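You operate a simulated robot arm through the tools that you are given. There is no shell and no other tool. Be economical: measure what you need, move in short steps, check, and stop when the job is done.

Carry out the task below with a simulated robot arm. There is one attempt and no reset: what you move stays moved.

## Task
Gauge the coupling half's bore, green plug first: green tray if the red plug stays out, else red tray.
Fine: both plug gauges go back into their stand.

Only the result counts: the job must be done as asked and must still hold three seconds after the hand-in. Knocking over, shifting, dropping, spilling or breaking anything else fails it.

## Robot
A 6-joint arm with a two-finger parallel gripper, fixed in place. Base frame: the origin is at the foot of the arm, x ahead of it, y to its left, z up. Readings come in m, degrees, newtons and seconds.
Its first joint turns from -66.0 to 66.0 degrees. Payload 2.1 kg.
Tool frame: the origin (TCP) lies between the finger pads and is the grasp point; the fingertips stand 0.03 m ahead of it; z points along the fingers, y is the line along which they close. The gripper opens to 0.094 m. The fingers are 0.028 m wide and 0.01 m thick; the gripper's body (0.05 by 0.096 m) begins 0.055 m behind the TCP.
Orientation is that of the tool frame in the base frame, as a unit quaternion [w, x, y, z]. With the fingers straight down and closing along the base's y, the tool's x points along the base's -x, its y along +y and its z along -z.

## Interface
- The arm moves only by the tool jog_arm. Its argument "commands" is a list of rows, each a list of 6 numbers: the shift along the base's x, y, z in units of 150 mm (1.0 is 150 mm), then the turn, a rotation vector about the base's x, y, z in units of 90 degrees (1.0 is 90 degrees). In form: [[dx, dy, dz, wx, wy, wz], ...]. A call has 1 to 12 rows; each row is the pose to reach, as a shift and turn from the pose commanded when the call began. "grip" is the opening in per cent of the stroke, from 0 (shut) to 100 (fully open), set as the call begins (left out, the last holds). A call with a number of a shift or a turn outside -1 to 1 is refused whole. Each row takes 0.2 s and may step no farther than 0.05 m and 8.6 degrees from the row before; otherwise, or with a gripper value out of range, the whole call is refused. A pose out of reach is approached as far as the arm can. The call stops where the force on the tool passes 40 N (or 10 N more than at its start, if that is more) or the arm is blocked; 0.2 s more then pass. The fingers move at their own pace (about 0.072 m/s each) and stop on an object; they squeeze with about 23 N. The grip force told is the motor's: it shows also when the fingers shut on nothing. Time passes only in rows, and 0.2 s behind the last, so rows that repeat a pose let the fingers close. The reply holds the time, the measured pose of the TCP, the force on the tool along the base axes, the opening and the grip force, in the units named above and with some noise, and new pictures: "views" is both (left out), scene, wrist or none.
- Cameras (640 x 400 px; columns grow to the right, rows downward): "scene" is fixed at [0.0634, -0.3804, 0.4772]; the picture's right is [0.68, -0.73, 0.00], its down [-0.46, -0.43, -0.78] and it looks along [0.57, 0.53, -0.63] (base axes); focal length 214 px, centre (320, 200). "wrist" rides on the gripper at [-0.037, 0, -0.058] in the tool frame; the picture's right is [0.00, -1.00, 0.00], its down [0.97, 0.00, -0.24] and it looks along [0.24, 0.00, 0.97] (tool axes); focal length 218 px, centre (320, 200).
- pixel_to_xyz(camera, pixels): for up to 12 pixels [column, row] of the newest picture of that camera ("zoom" is the newest enlarged one), the place [x, y, z] in the base frame of the surface seen there, good to about 0.002 m. The clock stands still meanwhile.
- enlarge(camera, box): a new picture of the part [left, top, right, bottom] of that camera's present view, enlarged. The clock stands still meanwhile.
- finish_job(): hands the job in; it is judged then, once.

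Keep the steps short. Do not move on a guess: measure, check each grasp and each placing, and mend mistakes. In all there are 80 turns and 150 pictures (those below and enlarged ones count). Leave the gripper open and the arm clear of the work at the hand-in unless told otherwise, and finish with a single line.

The tools are called after "Emit:" as name(argument=value, ...) on one line, values as JSON. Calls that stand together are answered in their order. jog_arm: Moves the arm, as the interface text tells. Its arguments: {"type":"object","properties":{"commands":{"type":"array"},"grip":{"type":"number"},"views":{"type":"string","enum":["both","scene","wrist","none"]}},"required":["commands"]} The other tools are called the same way: pixel_to_xyz (camera, pixels) gives the place of the surface under pixels of a picture; enlarge (camera, box) takes an enlarged picture of a part of a camera's view; finish_job () hands the job in.

At the start:

```text
t: 0.0
tool_pos: [0.2517, -0.1214, 0.3747]
tool_rot: [0.001, -0.001, 1.0, 0.0]
ft_force: [0.4, 0.4, 0.4]
width: 0.0941
gripper_force: 0.1
```

scene: 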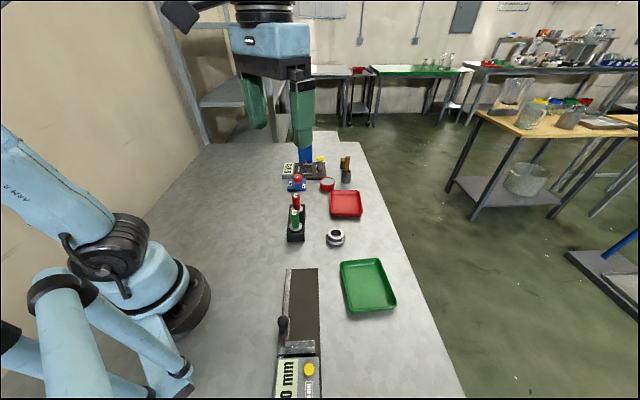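
wrist: 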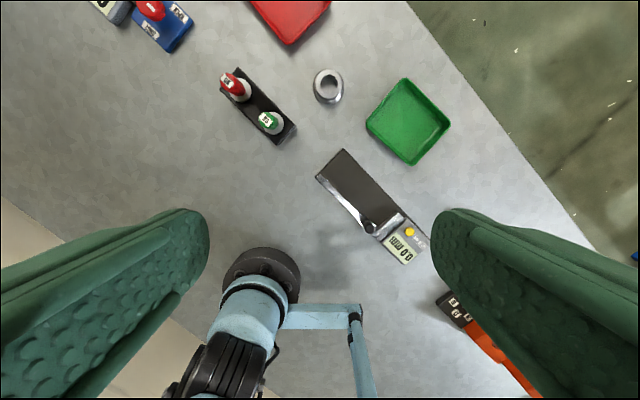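

I see the stand with red and green plugs near scene (296,220), the ring-like coupling at (335,237), and the trays. I'll enlarge both views to measure.

Emit:
enlarge(camera="scene", box=[270, 170, 398, 250])

Emit:
enlarge(camera="wrist", box=[210, 50, 370, 150])

```text
5.00 times, centred on (334, 210) of scene
```

zoom: 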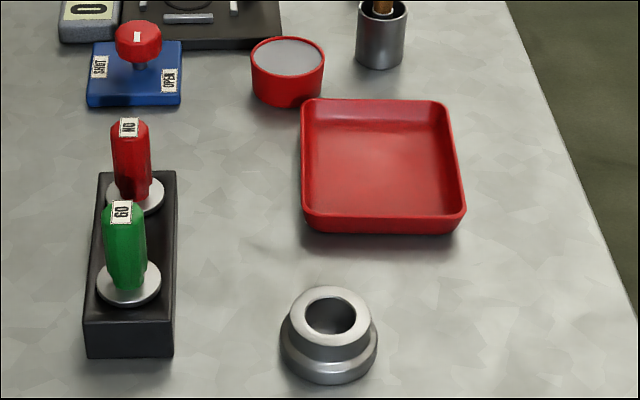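

```text
4.00 times, centred on (290, 100) of wrist
```

zoom: 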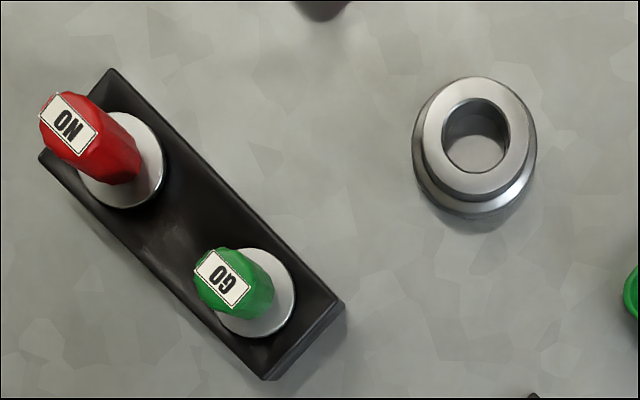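

I will measure the stand's corners, the plug tops and the coupling's rim in the zoomed wrist picture, and the trays in the scene picture.

Emit:
pixel_to_xyz(camera="zoom", pixels=[[222, 277], [68, 125], [112, 70], [44, 157], [340, 302], [265, 376], [430, 137], [519, 137], [472, 85], [475, 192], [480, 155], [284, 310]])

Emit:
pixel_to_xyz(camera="scene", pixels=[[346, 205], [332, 193], [359, 193], [362, 214], [332, 214], [368, 285], [343, 265], [380, 260], [394, 303], [350, 309], [295, 213], [296, 198]])

Emit:
enlarge(camera="scene", box=[280, 180, 360, 250])

```text
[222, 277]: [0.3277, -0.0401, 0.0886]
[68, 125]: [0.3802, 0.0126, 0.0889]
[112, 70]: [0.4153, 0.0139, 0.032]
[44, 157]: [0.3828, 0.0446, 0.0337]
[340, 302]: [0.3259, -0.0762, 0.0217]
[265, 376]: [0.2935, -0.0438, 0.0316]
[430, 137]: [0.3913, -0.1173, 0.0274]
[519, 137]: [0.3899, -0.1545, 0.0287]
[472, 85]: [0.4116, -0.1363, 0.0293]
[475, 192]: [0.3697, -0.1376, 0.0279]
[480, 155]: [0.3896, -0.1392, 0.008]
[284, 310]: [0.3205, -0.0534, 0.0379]
```

```text
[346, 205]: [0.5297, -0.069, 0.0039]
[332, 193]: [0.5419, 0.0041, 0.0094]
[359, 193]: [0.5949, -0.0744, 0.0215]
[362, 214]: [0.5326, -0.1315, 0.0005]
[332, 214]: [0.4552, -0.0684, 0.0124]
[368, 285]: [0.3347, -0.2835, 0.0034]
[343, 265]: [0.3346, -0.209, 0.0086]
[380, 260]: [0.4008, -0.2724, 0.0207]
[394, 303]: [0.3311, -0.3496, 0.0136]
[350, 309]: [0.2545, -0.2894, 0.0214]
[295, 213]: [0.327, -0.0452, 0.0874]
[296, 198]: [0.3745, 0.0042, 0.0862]
```

```text
5.71 times, centred on (320, 215) of scene
```

zoom: 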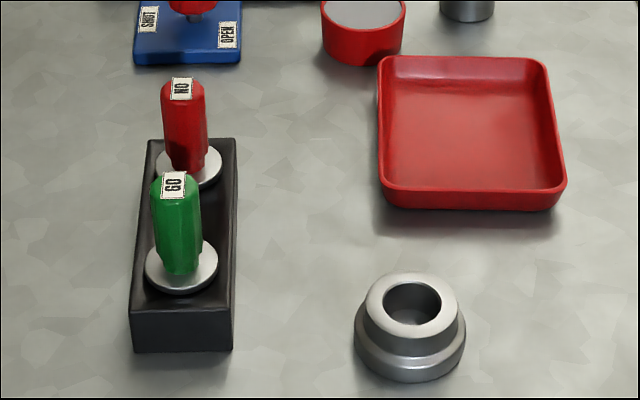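

Both cameras agree that the table is at z ≈ 0. The text says -0.56, so I'll trust the measurements. The stand lies at 45°, and the green plug's top is near (0.327, -0.043, 0.088). Next I hover above it with the tool turned +45° so the fingers close across the stand.

Emit:
jog_arm(commands=[[0.08, 0.085, -0.165, 0, 0, 0.0833], [0.16, 0.17, -0.33, 0, 0, 0.1667], [0.24, 0.255, -0.5, 0, 0, 0.25], [0.32, 0.34, -0.667, 0, 0, 0.333], [0.4, 0.425, -0.833, 0, 0, 0.4167], [0.487, 0.507, -1.0, 0, 0, 0.5], [0.487, 0.507, -1.0, 0, 0, 0.5]], grip=60, views="wrist")

```text
t: 1.6
tool_pos: [0.3249, -0.0445, 0.2249]
tool_rot: [0.001, -0.384, 0.923, 0.001]
ft_force: [-0.2, 0.0, -0.1]
width: 0.0564
gripper_force: 0.0
```

wrist: 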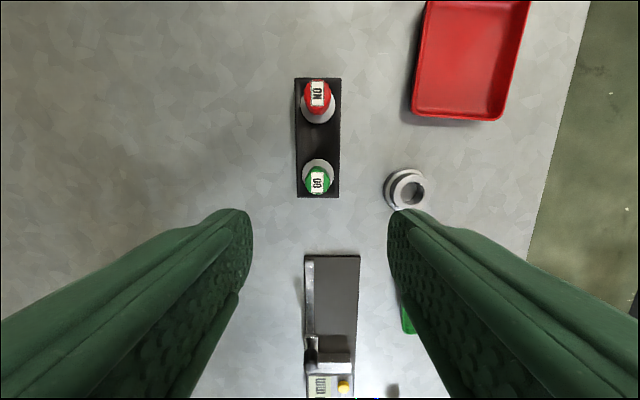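

The stand is now square to the picture, at columns 295–340. I'll enlarge it to measure the plugs' axes and the bore.

Emit:
enlarge(camera="wrist", box=[280, 70, 440, 220])

```text
2.67 times, centred on (360, 145) of wrist
```

zoom: 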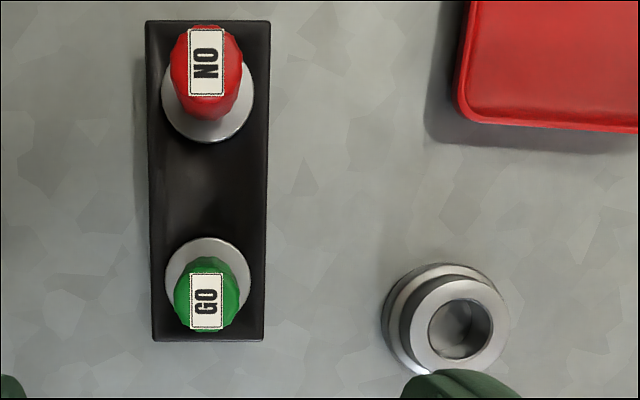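

Emit:
pixel_to_xyz(camera="zoom", pixels=[[206, 300], [169, 283], [246, 283], [207, 242], [206, 62], [164, 97], [251, 97], [207, 140], [155, 300], [260, 300], [240, 300], [176, 300]])

Emit:
pixel_to_xyz(camera="zoom", pixels=[[460, 283], [406, 325], [504, 325], [432, 330], [490, 330], [461, 302], [461, 345], [384, 325], [178, 70], [238, 70]])

```text
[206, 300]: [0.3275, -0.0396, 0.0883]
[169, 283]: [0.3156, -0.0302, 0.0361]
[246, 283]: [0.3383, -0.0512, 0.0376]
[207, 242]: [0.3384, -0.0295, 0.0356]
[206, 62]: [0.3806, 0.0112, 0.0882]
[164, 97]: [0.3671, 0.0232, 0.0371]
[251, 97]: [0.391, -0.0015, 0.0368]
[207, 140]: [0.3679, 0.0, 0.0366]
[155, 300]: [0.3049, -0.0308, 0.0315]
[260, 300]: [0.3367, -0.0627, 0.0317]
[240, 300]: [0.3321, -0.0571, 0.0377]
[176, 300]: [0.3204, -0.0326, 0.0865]
```

```text
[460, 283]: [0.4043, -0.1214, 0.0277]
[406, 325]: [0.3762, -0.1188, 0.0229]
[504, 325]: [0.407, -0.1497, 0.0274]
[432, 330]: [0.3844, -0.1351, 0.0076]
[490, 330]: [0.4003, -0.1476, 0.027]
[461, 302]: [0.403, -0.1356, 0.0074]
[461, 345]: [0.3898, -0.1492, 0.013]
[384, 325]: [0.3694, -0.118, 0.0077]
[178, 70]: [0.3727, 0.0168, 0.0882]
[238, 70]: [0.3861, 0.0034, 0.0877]
```

The green axis is at about (0.3275, -0.040), with its flange top at 0.038 and its handle top at 0.088. I descend with open fingers to TCP z ≈ 0.075, then close.

Emit:
jog_arm(commands=[[0.018, 0.033, -0.2, 0, 0, 0], [0.018, 0.033, -0.4, 0, 0, 0], [0.018, 0.033, -0.6, 0, 0, 0], [0.018, 0.033, -0.8, 0, 0, 0], [0.018, 0.033, -1.0, 0, 0, 0], [0.018, 0.033, -1.0, 0, 0, 0]], views="both")

```text
t: 3.0
tool_pos: [0.3287, -0.04, 0.0759]
tool_rot: [0.0, -0.382, 0.924, 0.0]
ft_force: [-0.1, -0.1, 0.2]
width: 0.0564
gripper_force: 0.1
```

scene: 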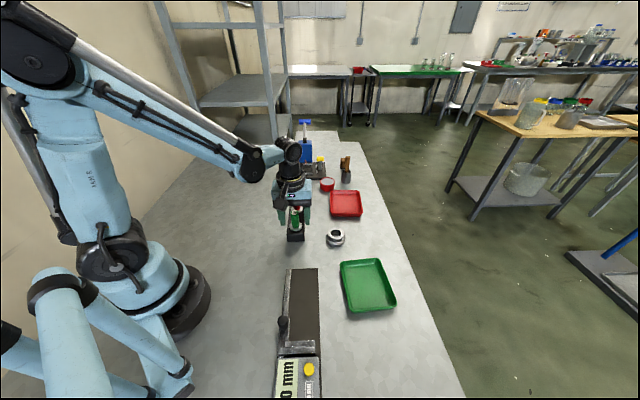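
wrist: 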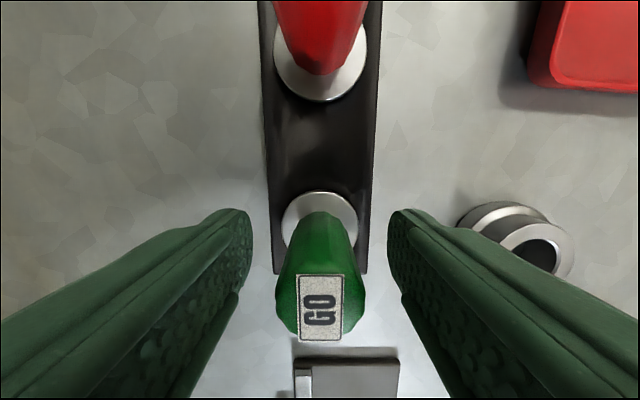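

The plug is centred between the fingers (column ≈ 320). I close on it.

Emit:
jog_arm(commands=[[0, 0, 0, 0, 0, 0], [0, 0, 0, 0, 0, 0], [0, 0, 0, 0, 0, 0]], grip=0, views="none")

```text
t: 3.8
tool_pos: [0.3289, -0.0383, 0.0738]
tool_rot: [0.001, -0.383, 0.924, 0.0]
ft_force: [0.4, -0.2, -1.3]
width: 0.0221
gripper_force: 22.8
```

It is held at width 0.022. I lift it straight up 90 mm.

Emit:
jog_arm(commands=[[0, 0, 0.1, 0, 0, 0], [0, 0, 0.2, 0, 0, 0], [0, 0, 0.3, 0, 0, 0], [0, 0, 0.45, 0, 0, 0], [0, 0, 0.6, 0, 0, 0], [0, 0, 0.6, 0, 0, 0]], views="both")

Emit:
enlarge(camera="scene", box=[260, 170, 360, 250])

```text
t: 5.2
tool_pos: [0.3285, -0.04, 0.1647]
tool_rot: [0.001, -0.382, 0.924, 0.001]
ft_force: [0.4, -0.7, -1.3]
width: 0.022
gripper_force: 22.7
```

scene: 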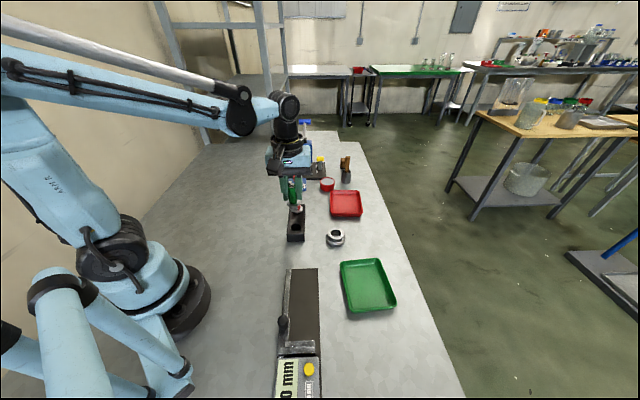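
wrist: 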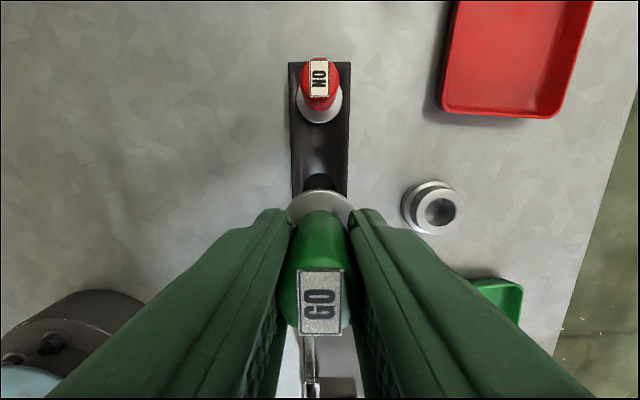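

```text
5.00 times, centred on (310, 210) of scene
```

zoom: 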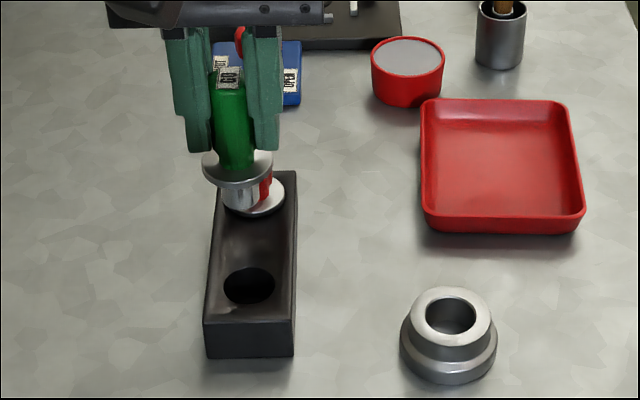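

The plug is out, with a short gauge end below its flange. I measure the gauge end, the bore rim and the stand hole in this zoom.

Emit:
pixel_to_xyz(camera="zoom", pixels=[[240, 206], [224, 195], [258, 195], [240, 186], [419, 316], [486, 318], [452, 291], [452, 343], [224, 285], [275, 285], [249, 268], [249, 306]])

Emit:
enlarge(camera="wrist", box=[390, 170, 480, 240])

```text
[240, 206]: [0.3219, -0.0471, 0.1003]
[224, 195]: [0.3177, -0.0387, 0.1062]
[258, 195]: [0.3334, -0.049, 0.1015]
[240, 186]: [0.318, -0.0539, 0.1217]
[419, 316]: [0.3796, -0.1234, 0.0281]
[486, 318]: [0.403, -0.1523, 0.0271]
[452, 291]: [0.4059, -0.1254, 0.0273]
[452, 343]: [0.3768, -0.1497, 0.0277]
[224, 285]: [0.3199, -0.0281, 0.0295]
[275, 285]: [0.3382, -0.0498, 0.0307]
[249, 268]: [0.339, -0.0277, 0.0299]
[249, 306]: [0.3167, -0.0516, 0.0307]
```

```text
5.71 times, centred on (435, 205) of wrist
```

zoom: 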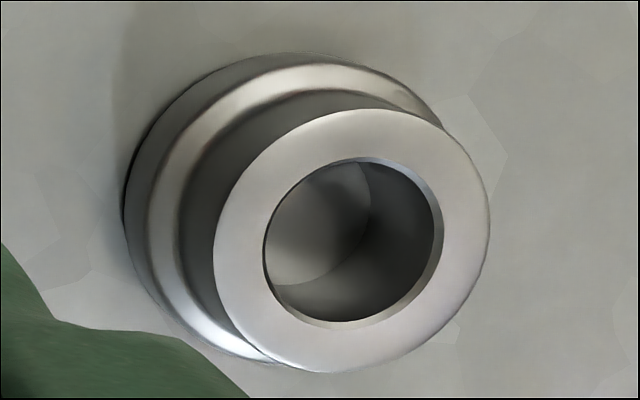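

Emit:
pixel_to_xyz(camera="zoom", pixels=[[238, 243], [466, 240], [352, 133], [352, 350], [270, 165], [434, 318], [275, 325], [430, 160], [310, 260], [255, 243], [450, 240]])

```text
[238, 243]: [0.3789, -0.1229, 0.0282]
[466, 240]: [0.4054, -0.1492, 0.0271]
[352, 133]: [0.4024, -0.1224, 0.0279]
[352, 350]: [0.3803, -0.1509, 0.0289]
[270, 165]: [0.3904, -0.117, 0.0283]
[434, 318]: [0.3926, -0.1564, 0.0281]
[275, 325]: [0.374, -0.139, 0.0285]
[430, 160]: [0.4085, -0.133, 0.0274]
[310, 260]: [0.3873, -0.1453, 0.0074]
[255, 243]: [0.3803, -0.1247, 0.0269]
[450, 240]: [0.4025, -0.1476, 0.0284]
```

The bore centre averages (0.3915, -0.1365), with its rim at z 0.028 and its floor near 0.007. The gauge tip is about 65 mm below the TCP. I move the plug above the bore, with the tip around z 0.05, and check the alignment.

Emit:
jog_arm(commands=[[0.1, -0.15, 0, 0, 0, 0], [0.2, -0.31, 0, 0, 0, 0], [0.3, -0.47, -0.1, 0, 0, 0], [0.423, -0.645, -0.2, 0, 0, 0], [0.423, -0.645, -0.33, 0, 0, 0], [0.423, -0.645, -0.33, 0, 0, 0]], views="both")

Emit:
enlarge(camera="scene", box=[300, 190, 380, 250])

```text
t: 6.6
tool_pos: [0.391, -0.1381, 0.1159]
tool_rot: [0.001, -0.383, 0.924, 0.001]
ft_force: [0.0, -0.6, -1.1]
width: 0.0222
gripper_force: 22.4
```

scene: 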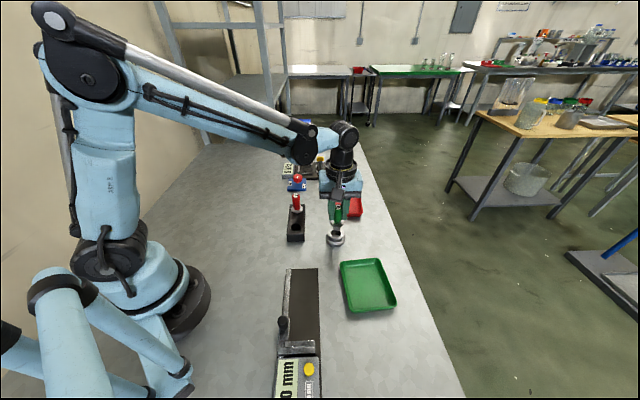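
wrist: 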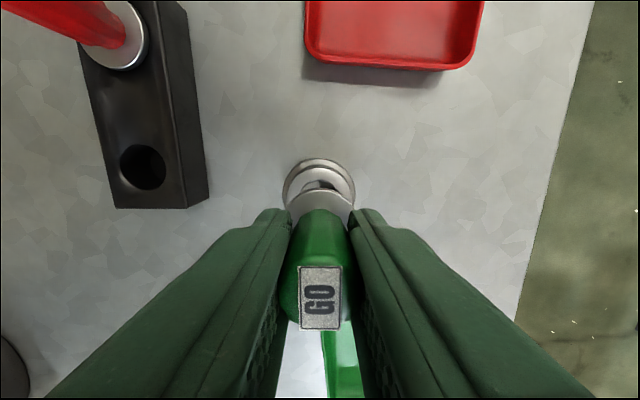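

```text
6.67 times, centred on (340, 220) of scene
```

zoom: 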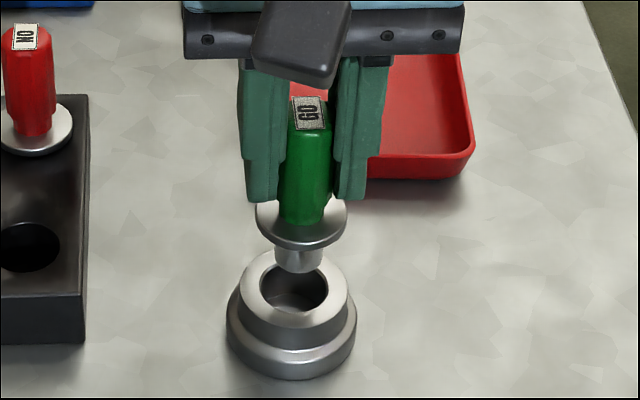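

The visible gauge end looks narrower than the bore mouth, so I look more closely from both cameras.

Emit:
enlarge(camera="scene", box=[324, 208, 350, 240])

Emit:
enlarge(camera="wrist", box=[275, 150, 365, 230])

```text
12.50 times, centred on (337, 224) of scene
```

zoom: 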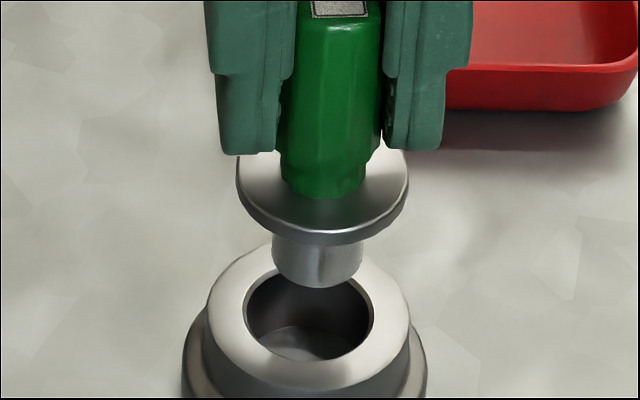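

```text
5.00 times, centred on (320, 190) of wrist
```

zoom: 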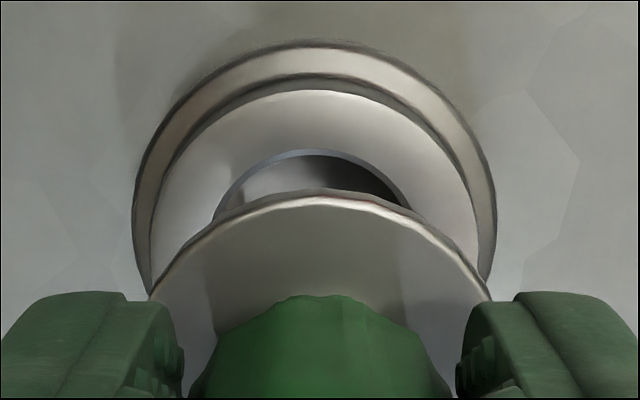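

The gauge (about 19 mm) is clearly narrower than the bore mouth (about 28 mm), and it sits over the bore. I lower it slowly in small steps to TCP z ≈ 0.080.

Emit:
jog_arm(commands=[[0, 0, -0.04, 0, 0, 0], [0, 0, -0.08, 0, 0, 0], [0, 0, -0.12, 0, 0, 0], [0, 0, -0.15, 0, 0, 0], [0, 0, -0.18, 0, 0, 0], [0, 0, -0.21, 0, 0, 0], [0, 0, -0.235, 0, 0, 0], [0, 0, -0.235, 0, 0, 0]], views="none")

Emit:
enlarge(camera="scene", box=[315, 208, 359, 250])

```text
t: 8.4
tool_pos: [0.3919, -0.1374, 0.0808]
tool_rot: [0.001, -0.383, 0.924, 0.0]
ft_force: [-0.8, 0.4, -1.1]
width: 0.0218
gripper_force: 23.2
```

```text
9.52 times, centred on (337, 229) of scene
```

zoom: 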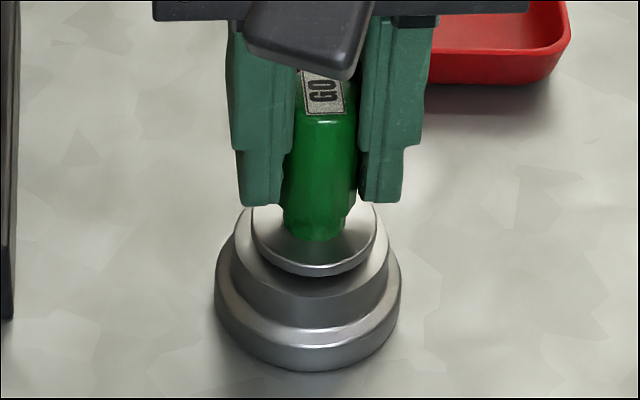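

There's no side force and the gauge end has entered the bore. I lower it in about 2 mm steps until it seats.

Emit:
jog_arm(commands=[[0, 0, -0.013, 0, 0, 0], [0, 0, -0.026, 0, 0, 0], [0, 0, -0.039, 0, 0, 0], [0, 0, -0.052, 0, 0, 0], [0, 0, -0.065, 0, 0, 0]], views="none")

Emit:
enlarge(camera="scene", box=[315, 208, 359, 250])

```text
t: 9.6
tool_pos: [0.3914, -0.1374, 0.0707]
tool_rot: [0.0, -0.383, 0.924, -0.001]
ft_force: [0.0, 1.5, 15.7]
width: 0.0222
gripper_force: 23.0
```

```text
9.52 times, centred on (337, 229) of scene
```

zoom: 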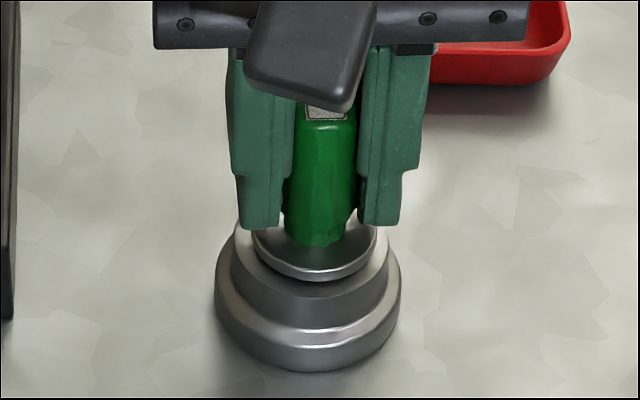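

The force is 15.7 N and the plug slid up a little in the fingers, so it has seated. I check the flange height against the rim height (0.028).

Emit:
pixel_to_xyz(camera="zoom", pixels=[[350, 258], [280, 255], [318, 262], [318, 275], [318, 300], [260, 285], [362, 285], [322, 150]])

```text
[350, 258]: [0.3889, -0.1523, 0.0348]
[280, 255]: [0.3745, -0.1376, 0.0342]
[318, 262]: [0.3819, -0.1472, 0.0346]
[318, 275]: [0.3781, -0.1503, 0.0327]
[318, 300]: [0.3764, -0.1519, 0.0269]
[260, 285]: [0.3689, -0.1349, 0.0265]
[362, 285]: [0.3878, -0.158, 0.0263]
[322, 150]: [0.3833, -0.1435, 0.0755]
```

The flange top is at 0.0345, so the flange rests on the rim (0.028). The green plug goes in fully. I lift it and bring it back over its stand hole.

Emit:
jog_arm(commands=[[0, 0, 0.05, 0, 0, 0], [0, 0, 0.15, 0, 0, 0], [0, 0, 0.3, 0, 0, 0], [0, 0, 0.45, 0, 0, 0], [-0.14, 0.215, 0.45, 0, 0, 0], [-0.28, 0.43, 0.45, 0, 0, 0], [-0.423, 0.645, 0.45, 0, 0, 0], [-0.423, 0.645, 0.35, 0, 0, 0], [-0.423, 0.645, 0.3, 0, 0, 0], [-0.423, 0.645, 0.3, 0, 0, 0]], views="both")

Emit:
enlarge(camera="scene", box=[270, 185, 350, 250])

```text
t: 11.8
tool_pos: [0.3275, -0.0403, 0.115]
tool_rot: [0.001, -0.383, 0.924, 0.0]
ft_force: [-1.0, 0.2, -1.8]
width: 0.022
gripper_force: 22.5
```

scene: 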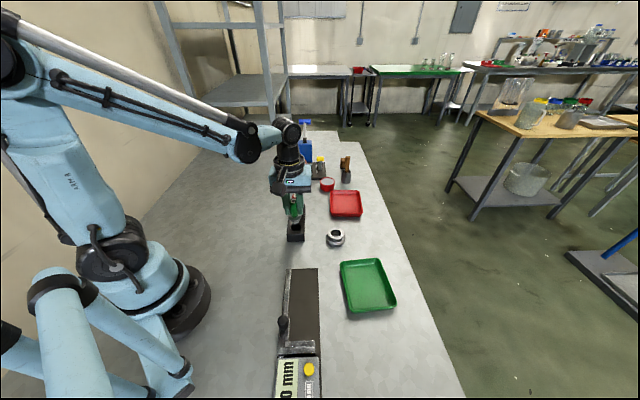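
wrist: 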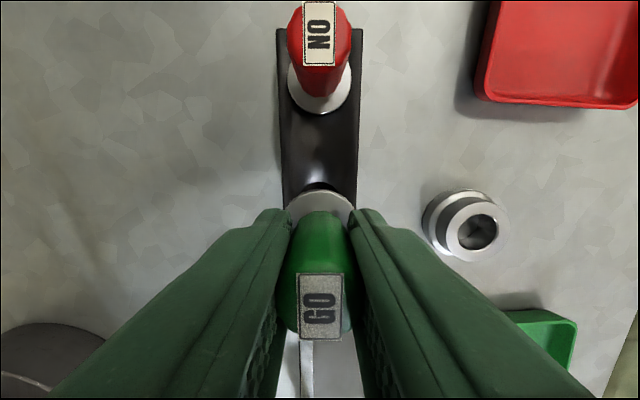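

```text
6.15 times, centred on (310, 218) of scene
```

zoom: 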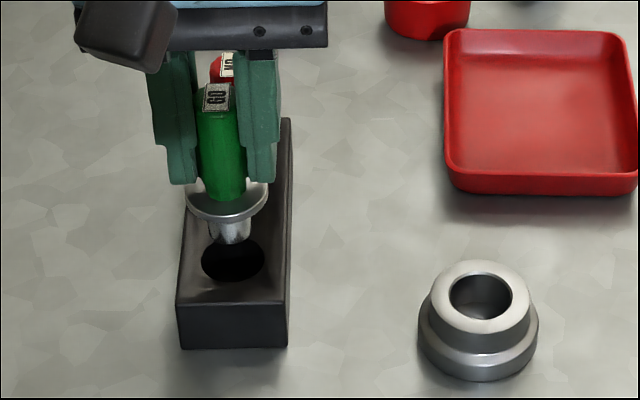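

The plug is over its hole. I lower it to about z 0.074 and watch the force.

Emit:
jog_arm(commands=[[0, 0, -0.05, 0, 0, 0], [0, 0, -0.1, 0, 0, 0], [0, 0, -0.15, 0, 0, 0], [0, 0, -0.19, 0, 0, 0], [0, 0, -0.22, 0, 0, 0], [0, 0, -0.245, 0, 0, 0], [0, 0, -0.265, 0, 0, 0], [0, 0, -0.275, 0, 0, 0]], views="none")

Emit:
enlarge(camera="scene", box=[270, 185, 350, 250])

```text
t: 13.6
tool_pos: [0.3282, -0.0408, 0.0747]
tool_rot: [0.0, -0.382, 0.924, 0.0]
ft_force: [-3.5, 0.3, 15.3]
width: 0.0222
gripper_force: 23.1
```

```text
6.15 times, centred on (310, 218) of scene
```

zoom: 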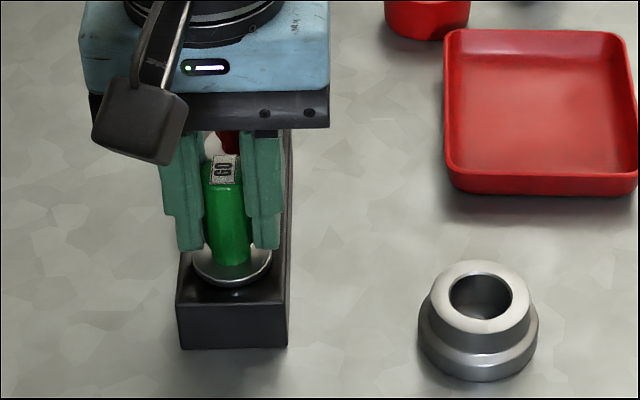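

There is a contact force of 15 N. I check the flange height (0.037 means seated).

Emit:
pixel_to_xyz(camera="zoom", pixels=[[205, 268], [262, 265], [235, 272], [240, 300], [222, 165]])

```text
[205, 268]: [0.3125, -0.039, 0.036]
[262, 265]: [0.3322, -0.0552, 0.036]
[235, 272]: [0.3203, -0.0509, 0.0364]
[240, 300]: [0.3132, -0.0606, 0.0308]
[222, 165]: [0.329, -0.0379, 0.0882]
```

It is seated (flange 0.036, top 0.088, the same as at the start). I open, rise and move above the red plug.

Emit:
jog_arm(commands=[[0, 0, 0, 0, 0, 0], [0, 0, 0, 0, 0, 0], [0, 0, 0.2, 0, 0, 0], [0, 0, 0.4, 0, 0, 0], [0, 0, 0.6, 0, 0, 0], [0.175, 0.17, 0.6, 0, 0, 0], [0.35, 0.34, 0.6, 0, 0, 0], [0.35, 0.34, 0.6, 0, 0, 0]], grip=60, views="wrist")

Emit:
enlarge(camera="wrist", box=[260, 180, 380, 300])

```text
t: 15.4
tool_pos: [0.3803, 0.0117, 0.1639]
tool_rot: [0.001, -0.383, 0.924, 0.0]
ft_force: [0.0, 0.0, 0.0]
width: 0.0562
gripper_force: 0.1
```

wrist: 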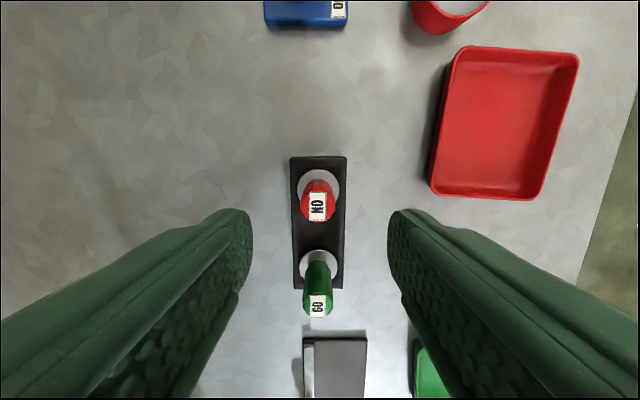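

```text
3.33 times, centred on (320, 240) of wrist
```

zoom: 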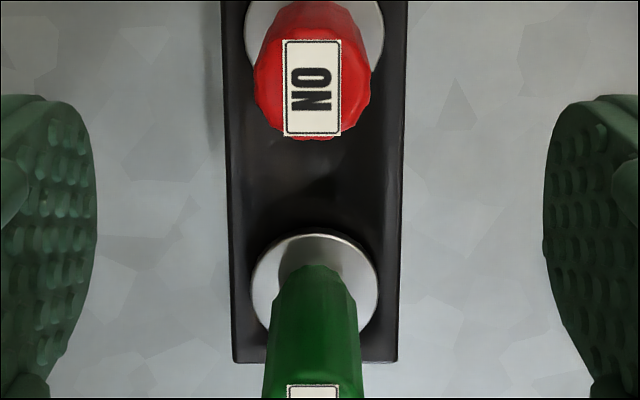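

Emit:
pixel_to_xyz(camera="zoom", pixels=[[312, 88], [262, 85], [366, 85], [312, 40], [312, 134]])

Emit:
jog_arm(commands=[[0, 0, -0.15, 0, 0, 0], [0, 0, -0.3, 0, 0, 0], [0, 0, -0.45, 0, 0, 0], [0, 0, -0.6, 0, 0, 0], [0, 0, -0.6, 0, 0, 0]], views="wrist")

```text
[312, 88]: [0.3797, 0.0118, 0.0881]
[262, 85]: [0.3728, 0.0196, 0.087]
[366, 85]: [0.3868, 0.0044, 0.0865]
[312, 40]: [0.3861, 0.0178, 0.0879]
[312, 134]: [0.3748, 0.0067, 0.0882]
```

```text
t: 16.6
tool_pos: [0.3792, 0.0111, 0.0748]
tool_rot: [0.001, -0.383, 0.924, 0.001]
ft_force: [0.4, -0.7, 0.2]
width: 0.0564
gripper_force: 0.1
```

wrist: 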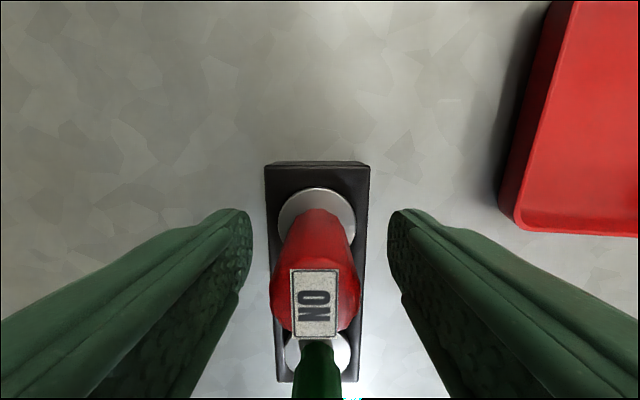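

The red axis is at (0.380, 0.0118), about 1 mm to the +y side of the TCP. I correct that and close.

Emit:
jog_arm(commands=[[0, 0.007, 0, 0, 0, 0]], views="none")

Emit:
jog_arm(commands=[[0, 0, 0, 0, 0, 0], [0, 0, 0, 0, 0, 0], [0, 0, 0, 0, 0, 0]], grip=0, views="none")

Emit:
jog_arm(commands=[[0, 0, 0.1, 0, 0, 0], [0, 0, 0.2, 0, 0, 0], [0, 0, 0.3, 0, 0, 0], [0, 0, 0.45, 0, 0, 0], [0, 0, 0.6, 0, 0, 0], [0, 0, 0.6, 0, 0, 0]], views="wrist")

Emit:
enlarge(camera="scene", box=[270, 170, 350, 250])

```text
t: 17.0
tool_pos: [0.3799, 0.0115, 0.0741]
tool_rot: [0.001, -0.383, 0.924, 0.0]
ft_force: [-0.2, 0.0, 0.0]
width: 0.0563
gripper_force: 0.1
```

```text
t: 17.8
tool_pos: [0.3807, 0.0111, 0.074]
tool_rot: [0.0, -0.383, 0.924, 0.0]
ft_force: [-0.9, 0.2, 1.4]
width: 0.0221
gripper_force: 23.5
```

```text
t: 19.2
tool_pos: [0.3811, 0.0135, 0.1648]
tool_rot: [0.001, -0.383, 0.924, 0.0]
ft_force: [0.4, -0.5, -0.8]
width: 0.0219
gripper_force: 22.9
```

wrist: 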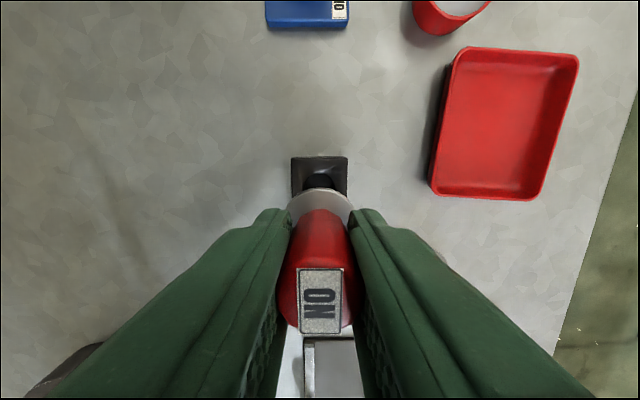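

```text
5.00 times, centred on (310, 210) of scene
```

zoom: 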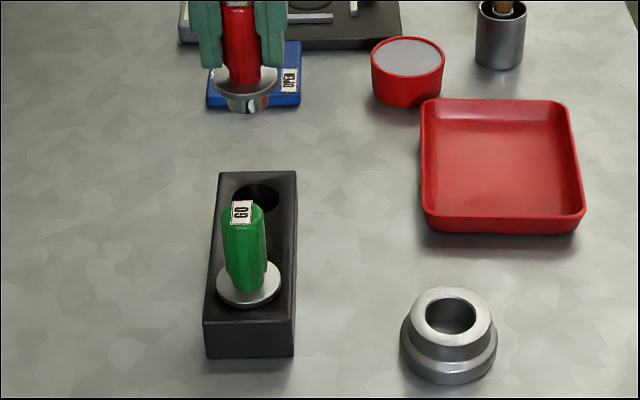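

The red plug is lifted. Next I bring it over the bore with its tip at z ≈ 0.05.

Emit:
jog_arm(commands=[[0.015, -0.2, 0, 0, 0, 0], [0.03, -0.4, 0, 0, 0, 0], [0.045, -0.6, 0, 0, 0, 0], [0.06, -0.8, 0, 0, 0, 0], [0.077, -0.989, 0, 0, 0, 0], [0.077, -0.989, -0.15, 0, 0, 0], [0.077, -0.989, -0.33, 0, 0, 0], [0.077, -0.989, -0.33, 0, 0, 0]], views="wrist")

Emit:
enlarge(camera="scene", box=[324, 208, 350, 240])

Emit:
enlarge(camera="wrist", box=[275, 150, 365, 230])

```text
t: 21.0
tool_pos: [0.3918, -0.1374, 0.1153]
tool_rot: [0.001, -0.383, 0.924, 0.0]
ft_force: [-0.4, 0.3, -1.3]
width: 0.0222
gripper_force: 23.0
```

wrist: 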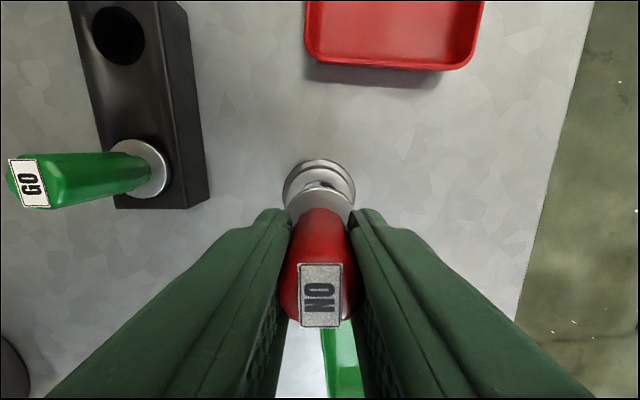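

```text
12.50 times, centred on (337, 224) of scene
```

zoom: 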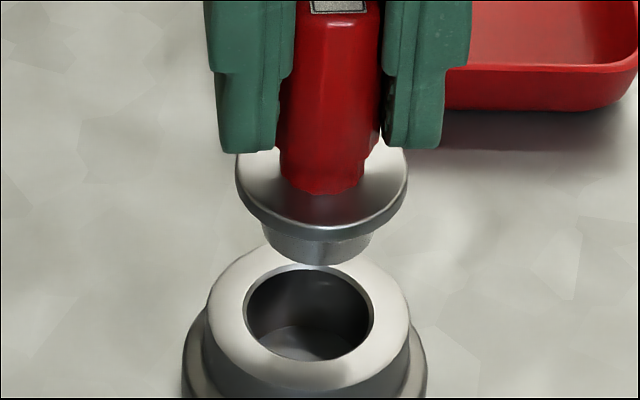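

```text
5.00 times, centred on (320, 190) of wrist
```

zoom: 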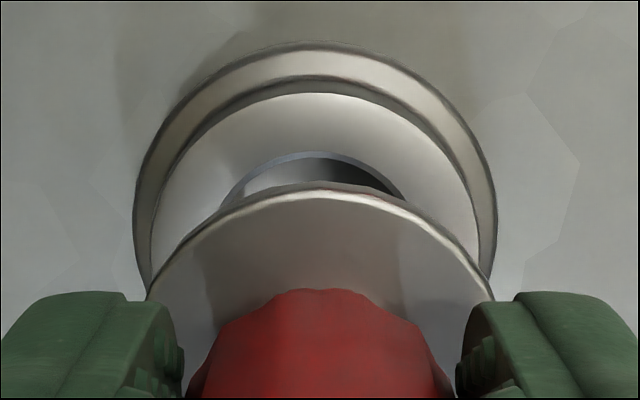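

The red gauge is wider and shorter than the green one. I lower it slowly in small steps toward TCP z ≈ 0.082.

Emit:
jog_arm(commands=[[0, 0, -0.05, 0, 0, 0], [0, 0, -0.1, 0, 0, 0], [0, 0, -0.15, 0, 0, 0], [0, 0, -0.18, 0, 0, 0], [0, 0, -0.2, 0, 0, 0], [0, 0, -0.213, 0, 0, 0], [0, 0, -0.213, 0, 0, 0]], views="none")

Emit:
enlarge(camera="scene", box=[320, 210, 354, 248])

```text
t: 22.6
tool_pos: [0.3926, -0.1378, 0.0829]
tool_rot: [0.001, -0.382, 0.924, 0.001]
ft_force: [-0.3, 1.0, -2.0]
width: 0.022
gripper_force: 22.9
```

```text
10.53 times, centred on (337, 229) of scene
```

zoom: 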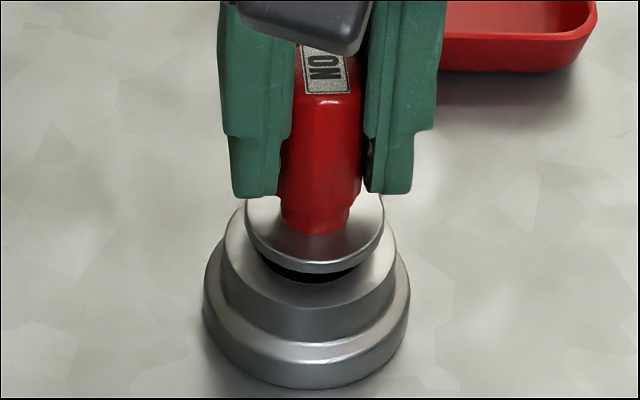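

There's no contact yet. I continue in steps of about 1.2 mm.

Emit:
jog_arm(commands=[[0, 0, -0.008, 0, 0, 0], [0, 0, -0.016, 0, 0, 0], [0, 0, -0.024, 0, 0, 0], [0, 0, -0.032, 0, 0, 0], [0, 0, -0.04, 0, 0, 0], [0, 0, -0.04, 0, 0, 0]], views="none")

Emit:
enlarge(camera="scene", box=[320, 210, 354, 248])

```text
t: 24.0
tool_pos: [0.3916, -0.1366, 0.0772]
tool_rot: [0.001, -0.382, 0.924, 0.001]
ft_force: [-0.1, 0.1, 0.2]
width: 0.0223
gripper_force: 23.1
```

```text
10.53 times, centred on (337, 229) of scene
```

zoom: 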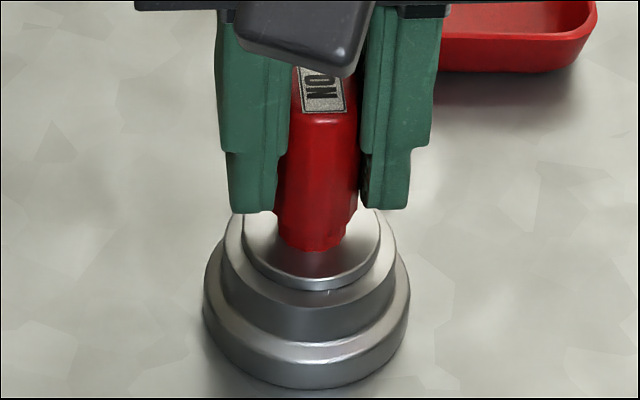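

Still no force, and the flange has nearly reached the rim. I continue down to contact.

Emit:
jog_arm(commands=[[0, 0, -0.007, 0, 0, 0], [0, 0, -0.014, 0, 0, 0], [0, 0, -0.021, 0, 0, 0], [0, 0, -0.028, 0, 0, 0], [0, 0, -0.035, 0, 0, 0]], views="none")

Emit:
enlarge(camera="scene", box=[320, 210, 354, 248])

```text
t: 25.2
tool_pos: [0.3924, -0.1363, 0.072]
tool_rot: [0.001, -0.383, 0.924, 0.0]
ft_force: [-3.4, 5.8, 17.2]
width: 0.0221
gripper_force: 23.1
```

```text
10.53 times, centred on (337, 229) of scene
```

zoom: 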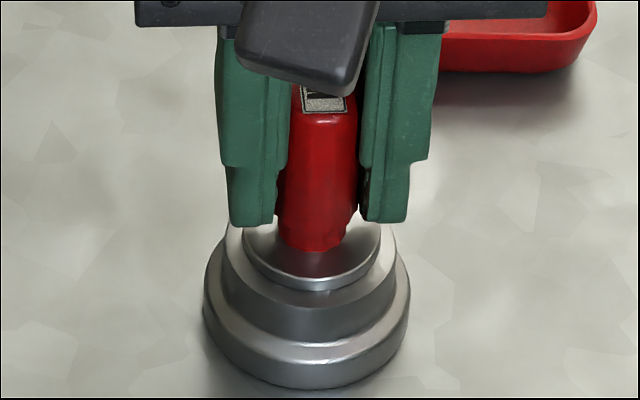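

Emit:
pixel_to_xyz(camera="zoom", pixels=[[312, 265], [360, 258], [268, 260], [312, 282], [312, 298], [245, 285], [375, 285], [322, 120]])

Emit:
enlarge(camera="scene", box=[328, 226, 346, 242])

```text
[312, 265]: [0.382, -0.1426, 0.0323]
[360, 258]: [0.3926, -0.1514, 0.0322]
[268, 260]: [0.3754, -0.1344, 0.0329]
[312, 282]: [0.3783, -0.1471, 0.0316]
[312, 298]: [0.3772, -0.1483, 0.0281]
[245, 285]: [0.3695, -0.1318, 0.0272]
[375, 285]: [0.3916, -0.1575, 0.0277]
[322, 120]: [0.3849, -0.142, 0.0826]
```

```text
16.00 times, centred on (337, 234) of scene
```

zoom: 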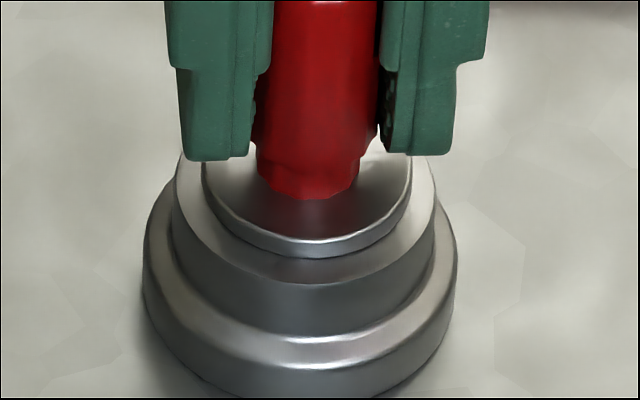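

The red flange also sits right on the rim: its top is at 0.0325 and the handle top dropped to 0.0826. The red plug goes in, so the part belongs in the red tray. First I return the red plug to its stand.

Emit:
jog_arm(commands=[[0, 0, 0.05, 0, 0, 0], [0, 0, 0.2, 0, 0, 0], [0, 0, 0.4, 0, 0, 0], [0, 0, 0.6, 0, 0, 0], [-0.015, 0.2, 0.6, 0, 0, 0], [-0.03, 0.4, 0.6, 0, 0, 0], [-0.045, 0.6, 0.6, 0, 0, 0], [-0.06, 0.8, 0.6, 0, 0, 0], [-0.077, 0.989, 0.6, 0, 0, 0], [-0.077, 0.989, 0.4, 0, 0, 0], [-0.077, 0.989, 0.25, 0, 0, 0], [-0.077, 0.989, 0.25, 0, 0, 0]], views="wrist")

Emit:
enlarge(camera="scene", box=[270, 180, 350, 250])

```text
t: 27.8
tool_pos: [0.3806, 0.0119, 0.1078]
tool_rot: [0.001, -0.382, 0.924, 0.001]
ft_force: [-0.1, 0.4, -2.2]
width: 0.0223
gripper_force: 22.4
```

wrist: 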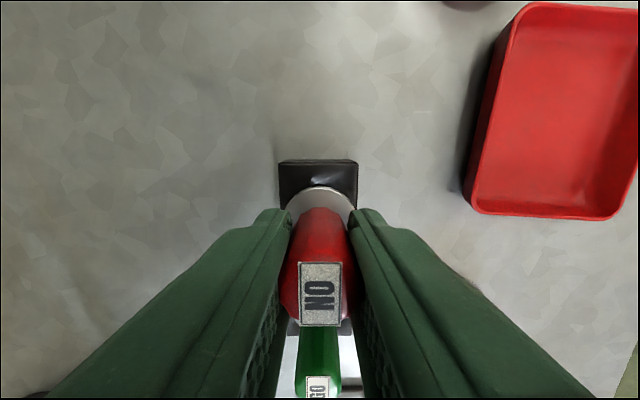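

```text
5.71 times, centred on (310, 215) of scene
```

zoom: 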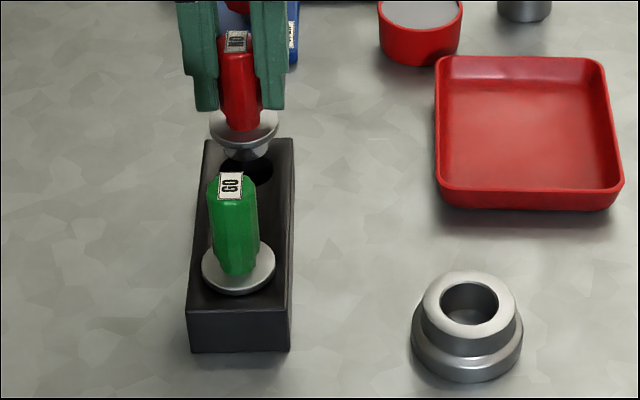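

It is over the rear hole. I lower it gently, expecting it to seat at about TCP z 0.077.

Emit:
jog_arm(commands=[[0, 0, -0.05, 0, 0, 0], [0, 0, -0.1, 0, 0, 0], [0, 0, -0.14, 0, 0, 0], [0, 0, -0.17, 0, 0, 0], [0, 0, -0.19, 0, 0, 0], [0, 0, -0.205, 0, 0, 0], [0, 0, -0.215, 0, 0, 0], [0, 0, -0.222, 0, 0, 0]], views="none")

Emit:
enlarge(camera="scene", box=[270, 180, 350, 250])

```text
t: 29.6
tool_pos: [0.3816, 0.0119, 0.0755]
tool_rot: [0.002, -0.383, 0.924, -0.001]
ft_force: [3.2, -0.8, 13.0]
width: 0.0221
gripper_force: 23.1
```

```text
5.71 times, centred on (310, 215) of scene
```

zoom: 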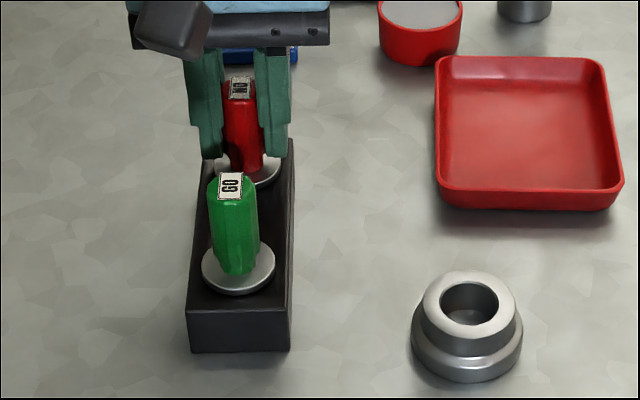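

Emit:
pixel_to_xyz(camera="zoom", pixels=[[272, 172], [220, 166], [240, 88], [230, 185], [265, 180]])

```text
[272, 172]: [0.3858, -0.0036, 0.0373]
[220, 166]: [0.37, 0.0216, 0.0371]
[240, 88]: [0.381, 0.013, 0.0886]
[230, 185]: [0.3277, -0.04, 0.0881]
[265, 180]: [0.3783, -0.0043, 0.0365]
```

The red plug is seated (flange 0.037, top 0.0886). I open, rise and move above the coupling, opening the fingers wide.

Emit:
jog_arm(commands=[[0, 0, 0, 0, 0, 0], [0, 0, 0, 0, 0, 0], [0, 0, 0.2, 0, 0, 0], [0, 0, 0.4, 0, 0, 0], [0, 0, 0.6, 0, 0, 0], [0.015, -0.2, 0.6, 0, 0, 0], [0.03, -0.4, 0.6, 0, 0, 0], [0.045, -0.6, 0.6, 0, 0, 0], [0.06, -0.8, 0.6, 0, 0, 0], [0.077, -0.989, 0.6, 0, 0, 0], [0.077, -0.989, 0.45, 0, 0, 0], [0.077, -0.989, 0.45, 0, 0, 0]], grip=70, views="both")

Emit:
enlarge(camera="wrist", box=[250, 130, 390, 260])

```text
t: 32.2
tool_pos: [0.3919, -0.1364, 0.1433]
tool_rot: [0.002, -0.383, 0.924, 0.0]
ft_force: [0.5, 0.8, -0.4]
width: 0.0659
gripper_force: 0.0
```

scene: 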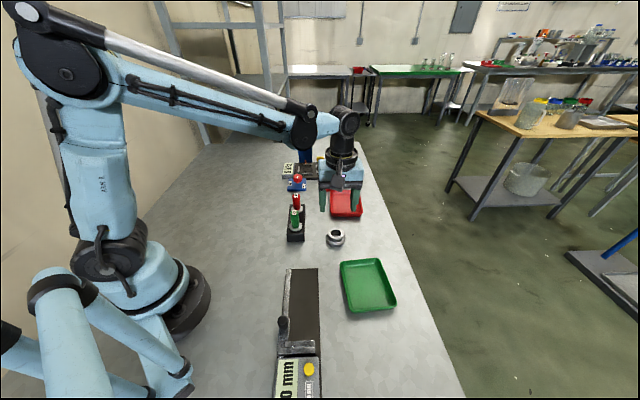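
wrist: 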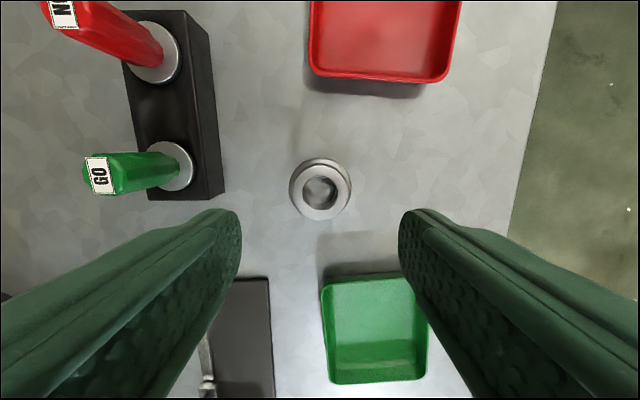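

```text
3.08 times, centred on (320, 195) of wrist
```

zoom: 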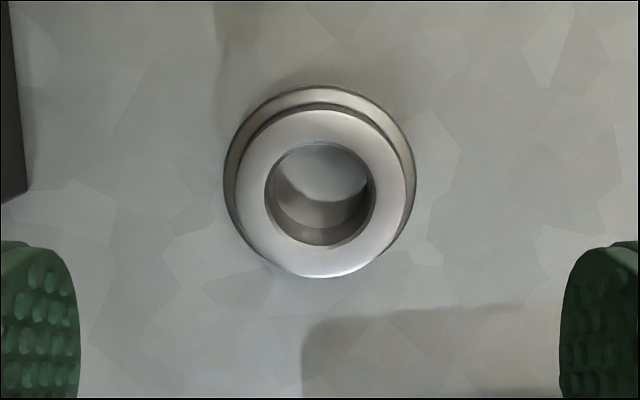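

The coupling is centred at column ≈ 320. I measure the hub, the step and the base, plus the red tray's corners and floor.

Emit:
pixel_to_xyz(camera="zoom", pixels=[[240, 195], [402, 195], [320, 118], [320, 268], [232, 180], [411, 180], [320, 96], [320, 92], [250, 195], [392, 195]])

Emit:
pixel_to_xyz(camera="scene", pixels=[[346, 216], [361, 214], [331, 216], [358, 191], [363, 212], [355, 205], [345, 213], [350, 210]])

Emit:
pixel_to_xyz(camera="wrist", pixels=[[313, 72], [443, 79], [378, 74], [378, 50], [378, 20], [330, 40], [430, 40], [316, 8], [456, 8], [378, 5]])

```text
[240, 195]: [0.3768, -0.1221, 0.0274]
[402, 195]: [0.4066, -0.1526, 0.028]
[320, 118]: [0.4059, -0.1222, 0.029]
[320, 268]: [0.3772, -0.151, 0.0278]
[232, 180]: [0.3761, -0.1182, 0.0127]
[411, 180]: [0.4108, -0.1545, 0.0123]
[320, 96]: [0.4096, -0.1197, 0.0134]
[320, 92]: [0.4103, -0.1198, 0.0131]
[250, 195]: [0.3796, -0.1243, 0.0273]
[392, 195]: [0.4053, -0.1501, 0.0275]
```

```text
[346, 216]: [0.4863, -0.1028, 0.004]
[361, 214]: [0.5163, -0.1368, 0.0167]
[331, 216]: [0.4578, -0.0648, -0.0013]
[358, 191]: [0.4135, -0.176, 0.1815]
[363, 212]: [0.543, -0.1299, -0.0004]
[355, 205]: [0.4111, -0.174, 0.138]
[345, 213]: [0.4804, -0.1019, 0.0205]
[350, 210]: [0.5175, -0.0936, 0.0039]
```

```text
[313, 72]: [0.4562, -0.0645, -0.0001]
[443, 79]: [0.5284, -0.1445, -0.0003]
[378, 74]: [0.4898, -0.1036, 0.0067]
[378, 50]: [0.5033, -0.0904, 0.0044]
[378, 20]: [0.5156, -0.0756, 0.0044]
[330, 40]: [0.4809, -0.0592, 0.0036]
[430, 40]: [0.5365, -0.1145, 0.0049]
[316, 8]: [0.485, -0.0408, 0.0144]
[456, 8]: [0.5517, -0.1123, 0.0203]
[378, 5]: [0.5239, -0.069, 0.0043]
```

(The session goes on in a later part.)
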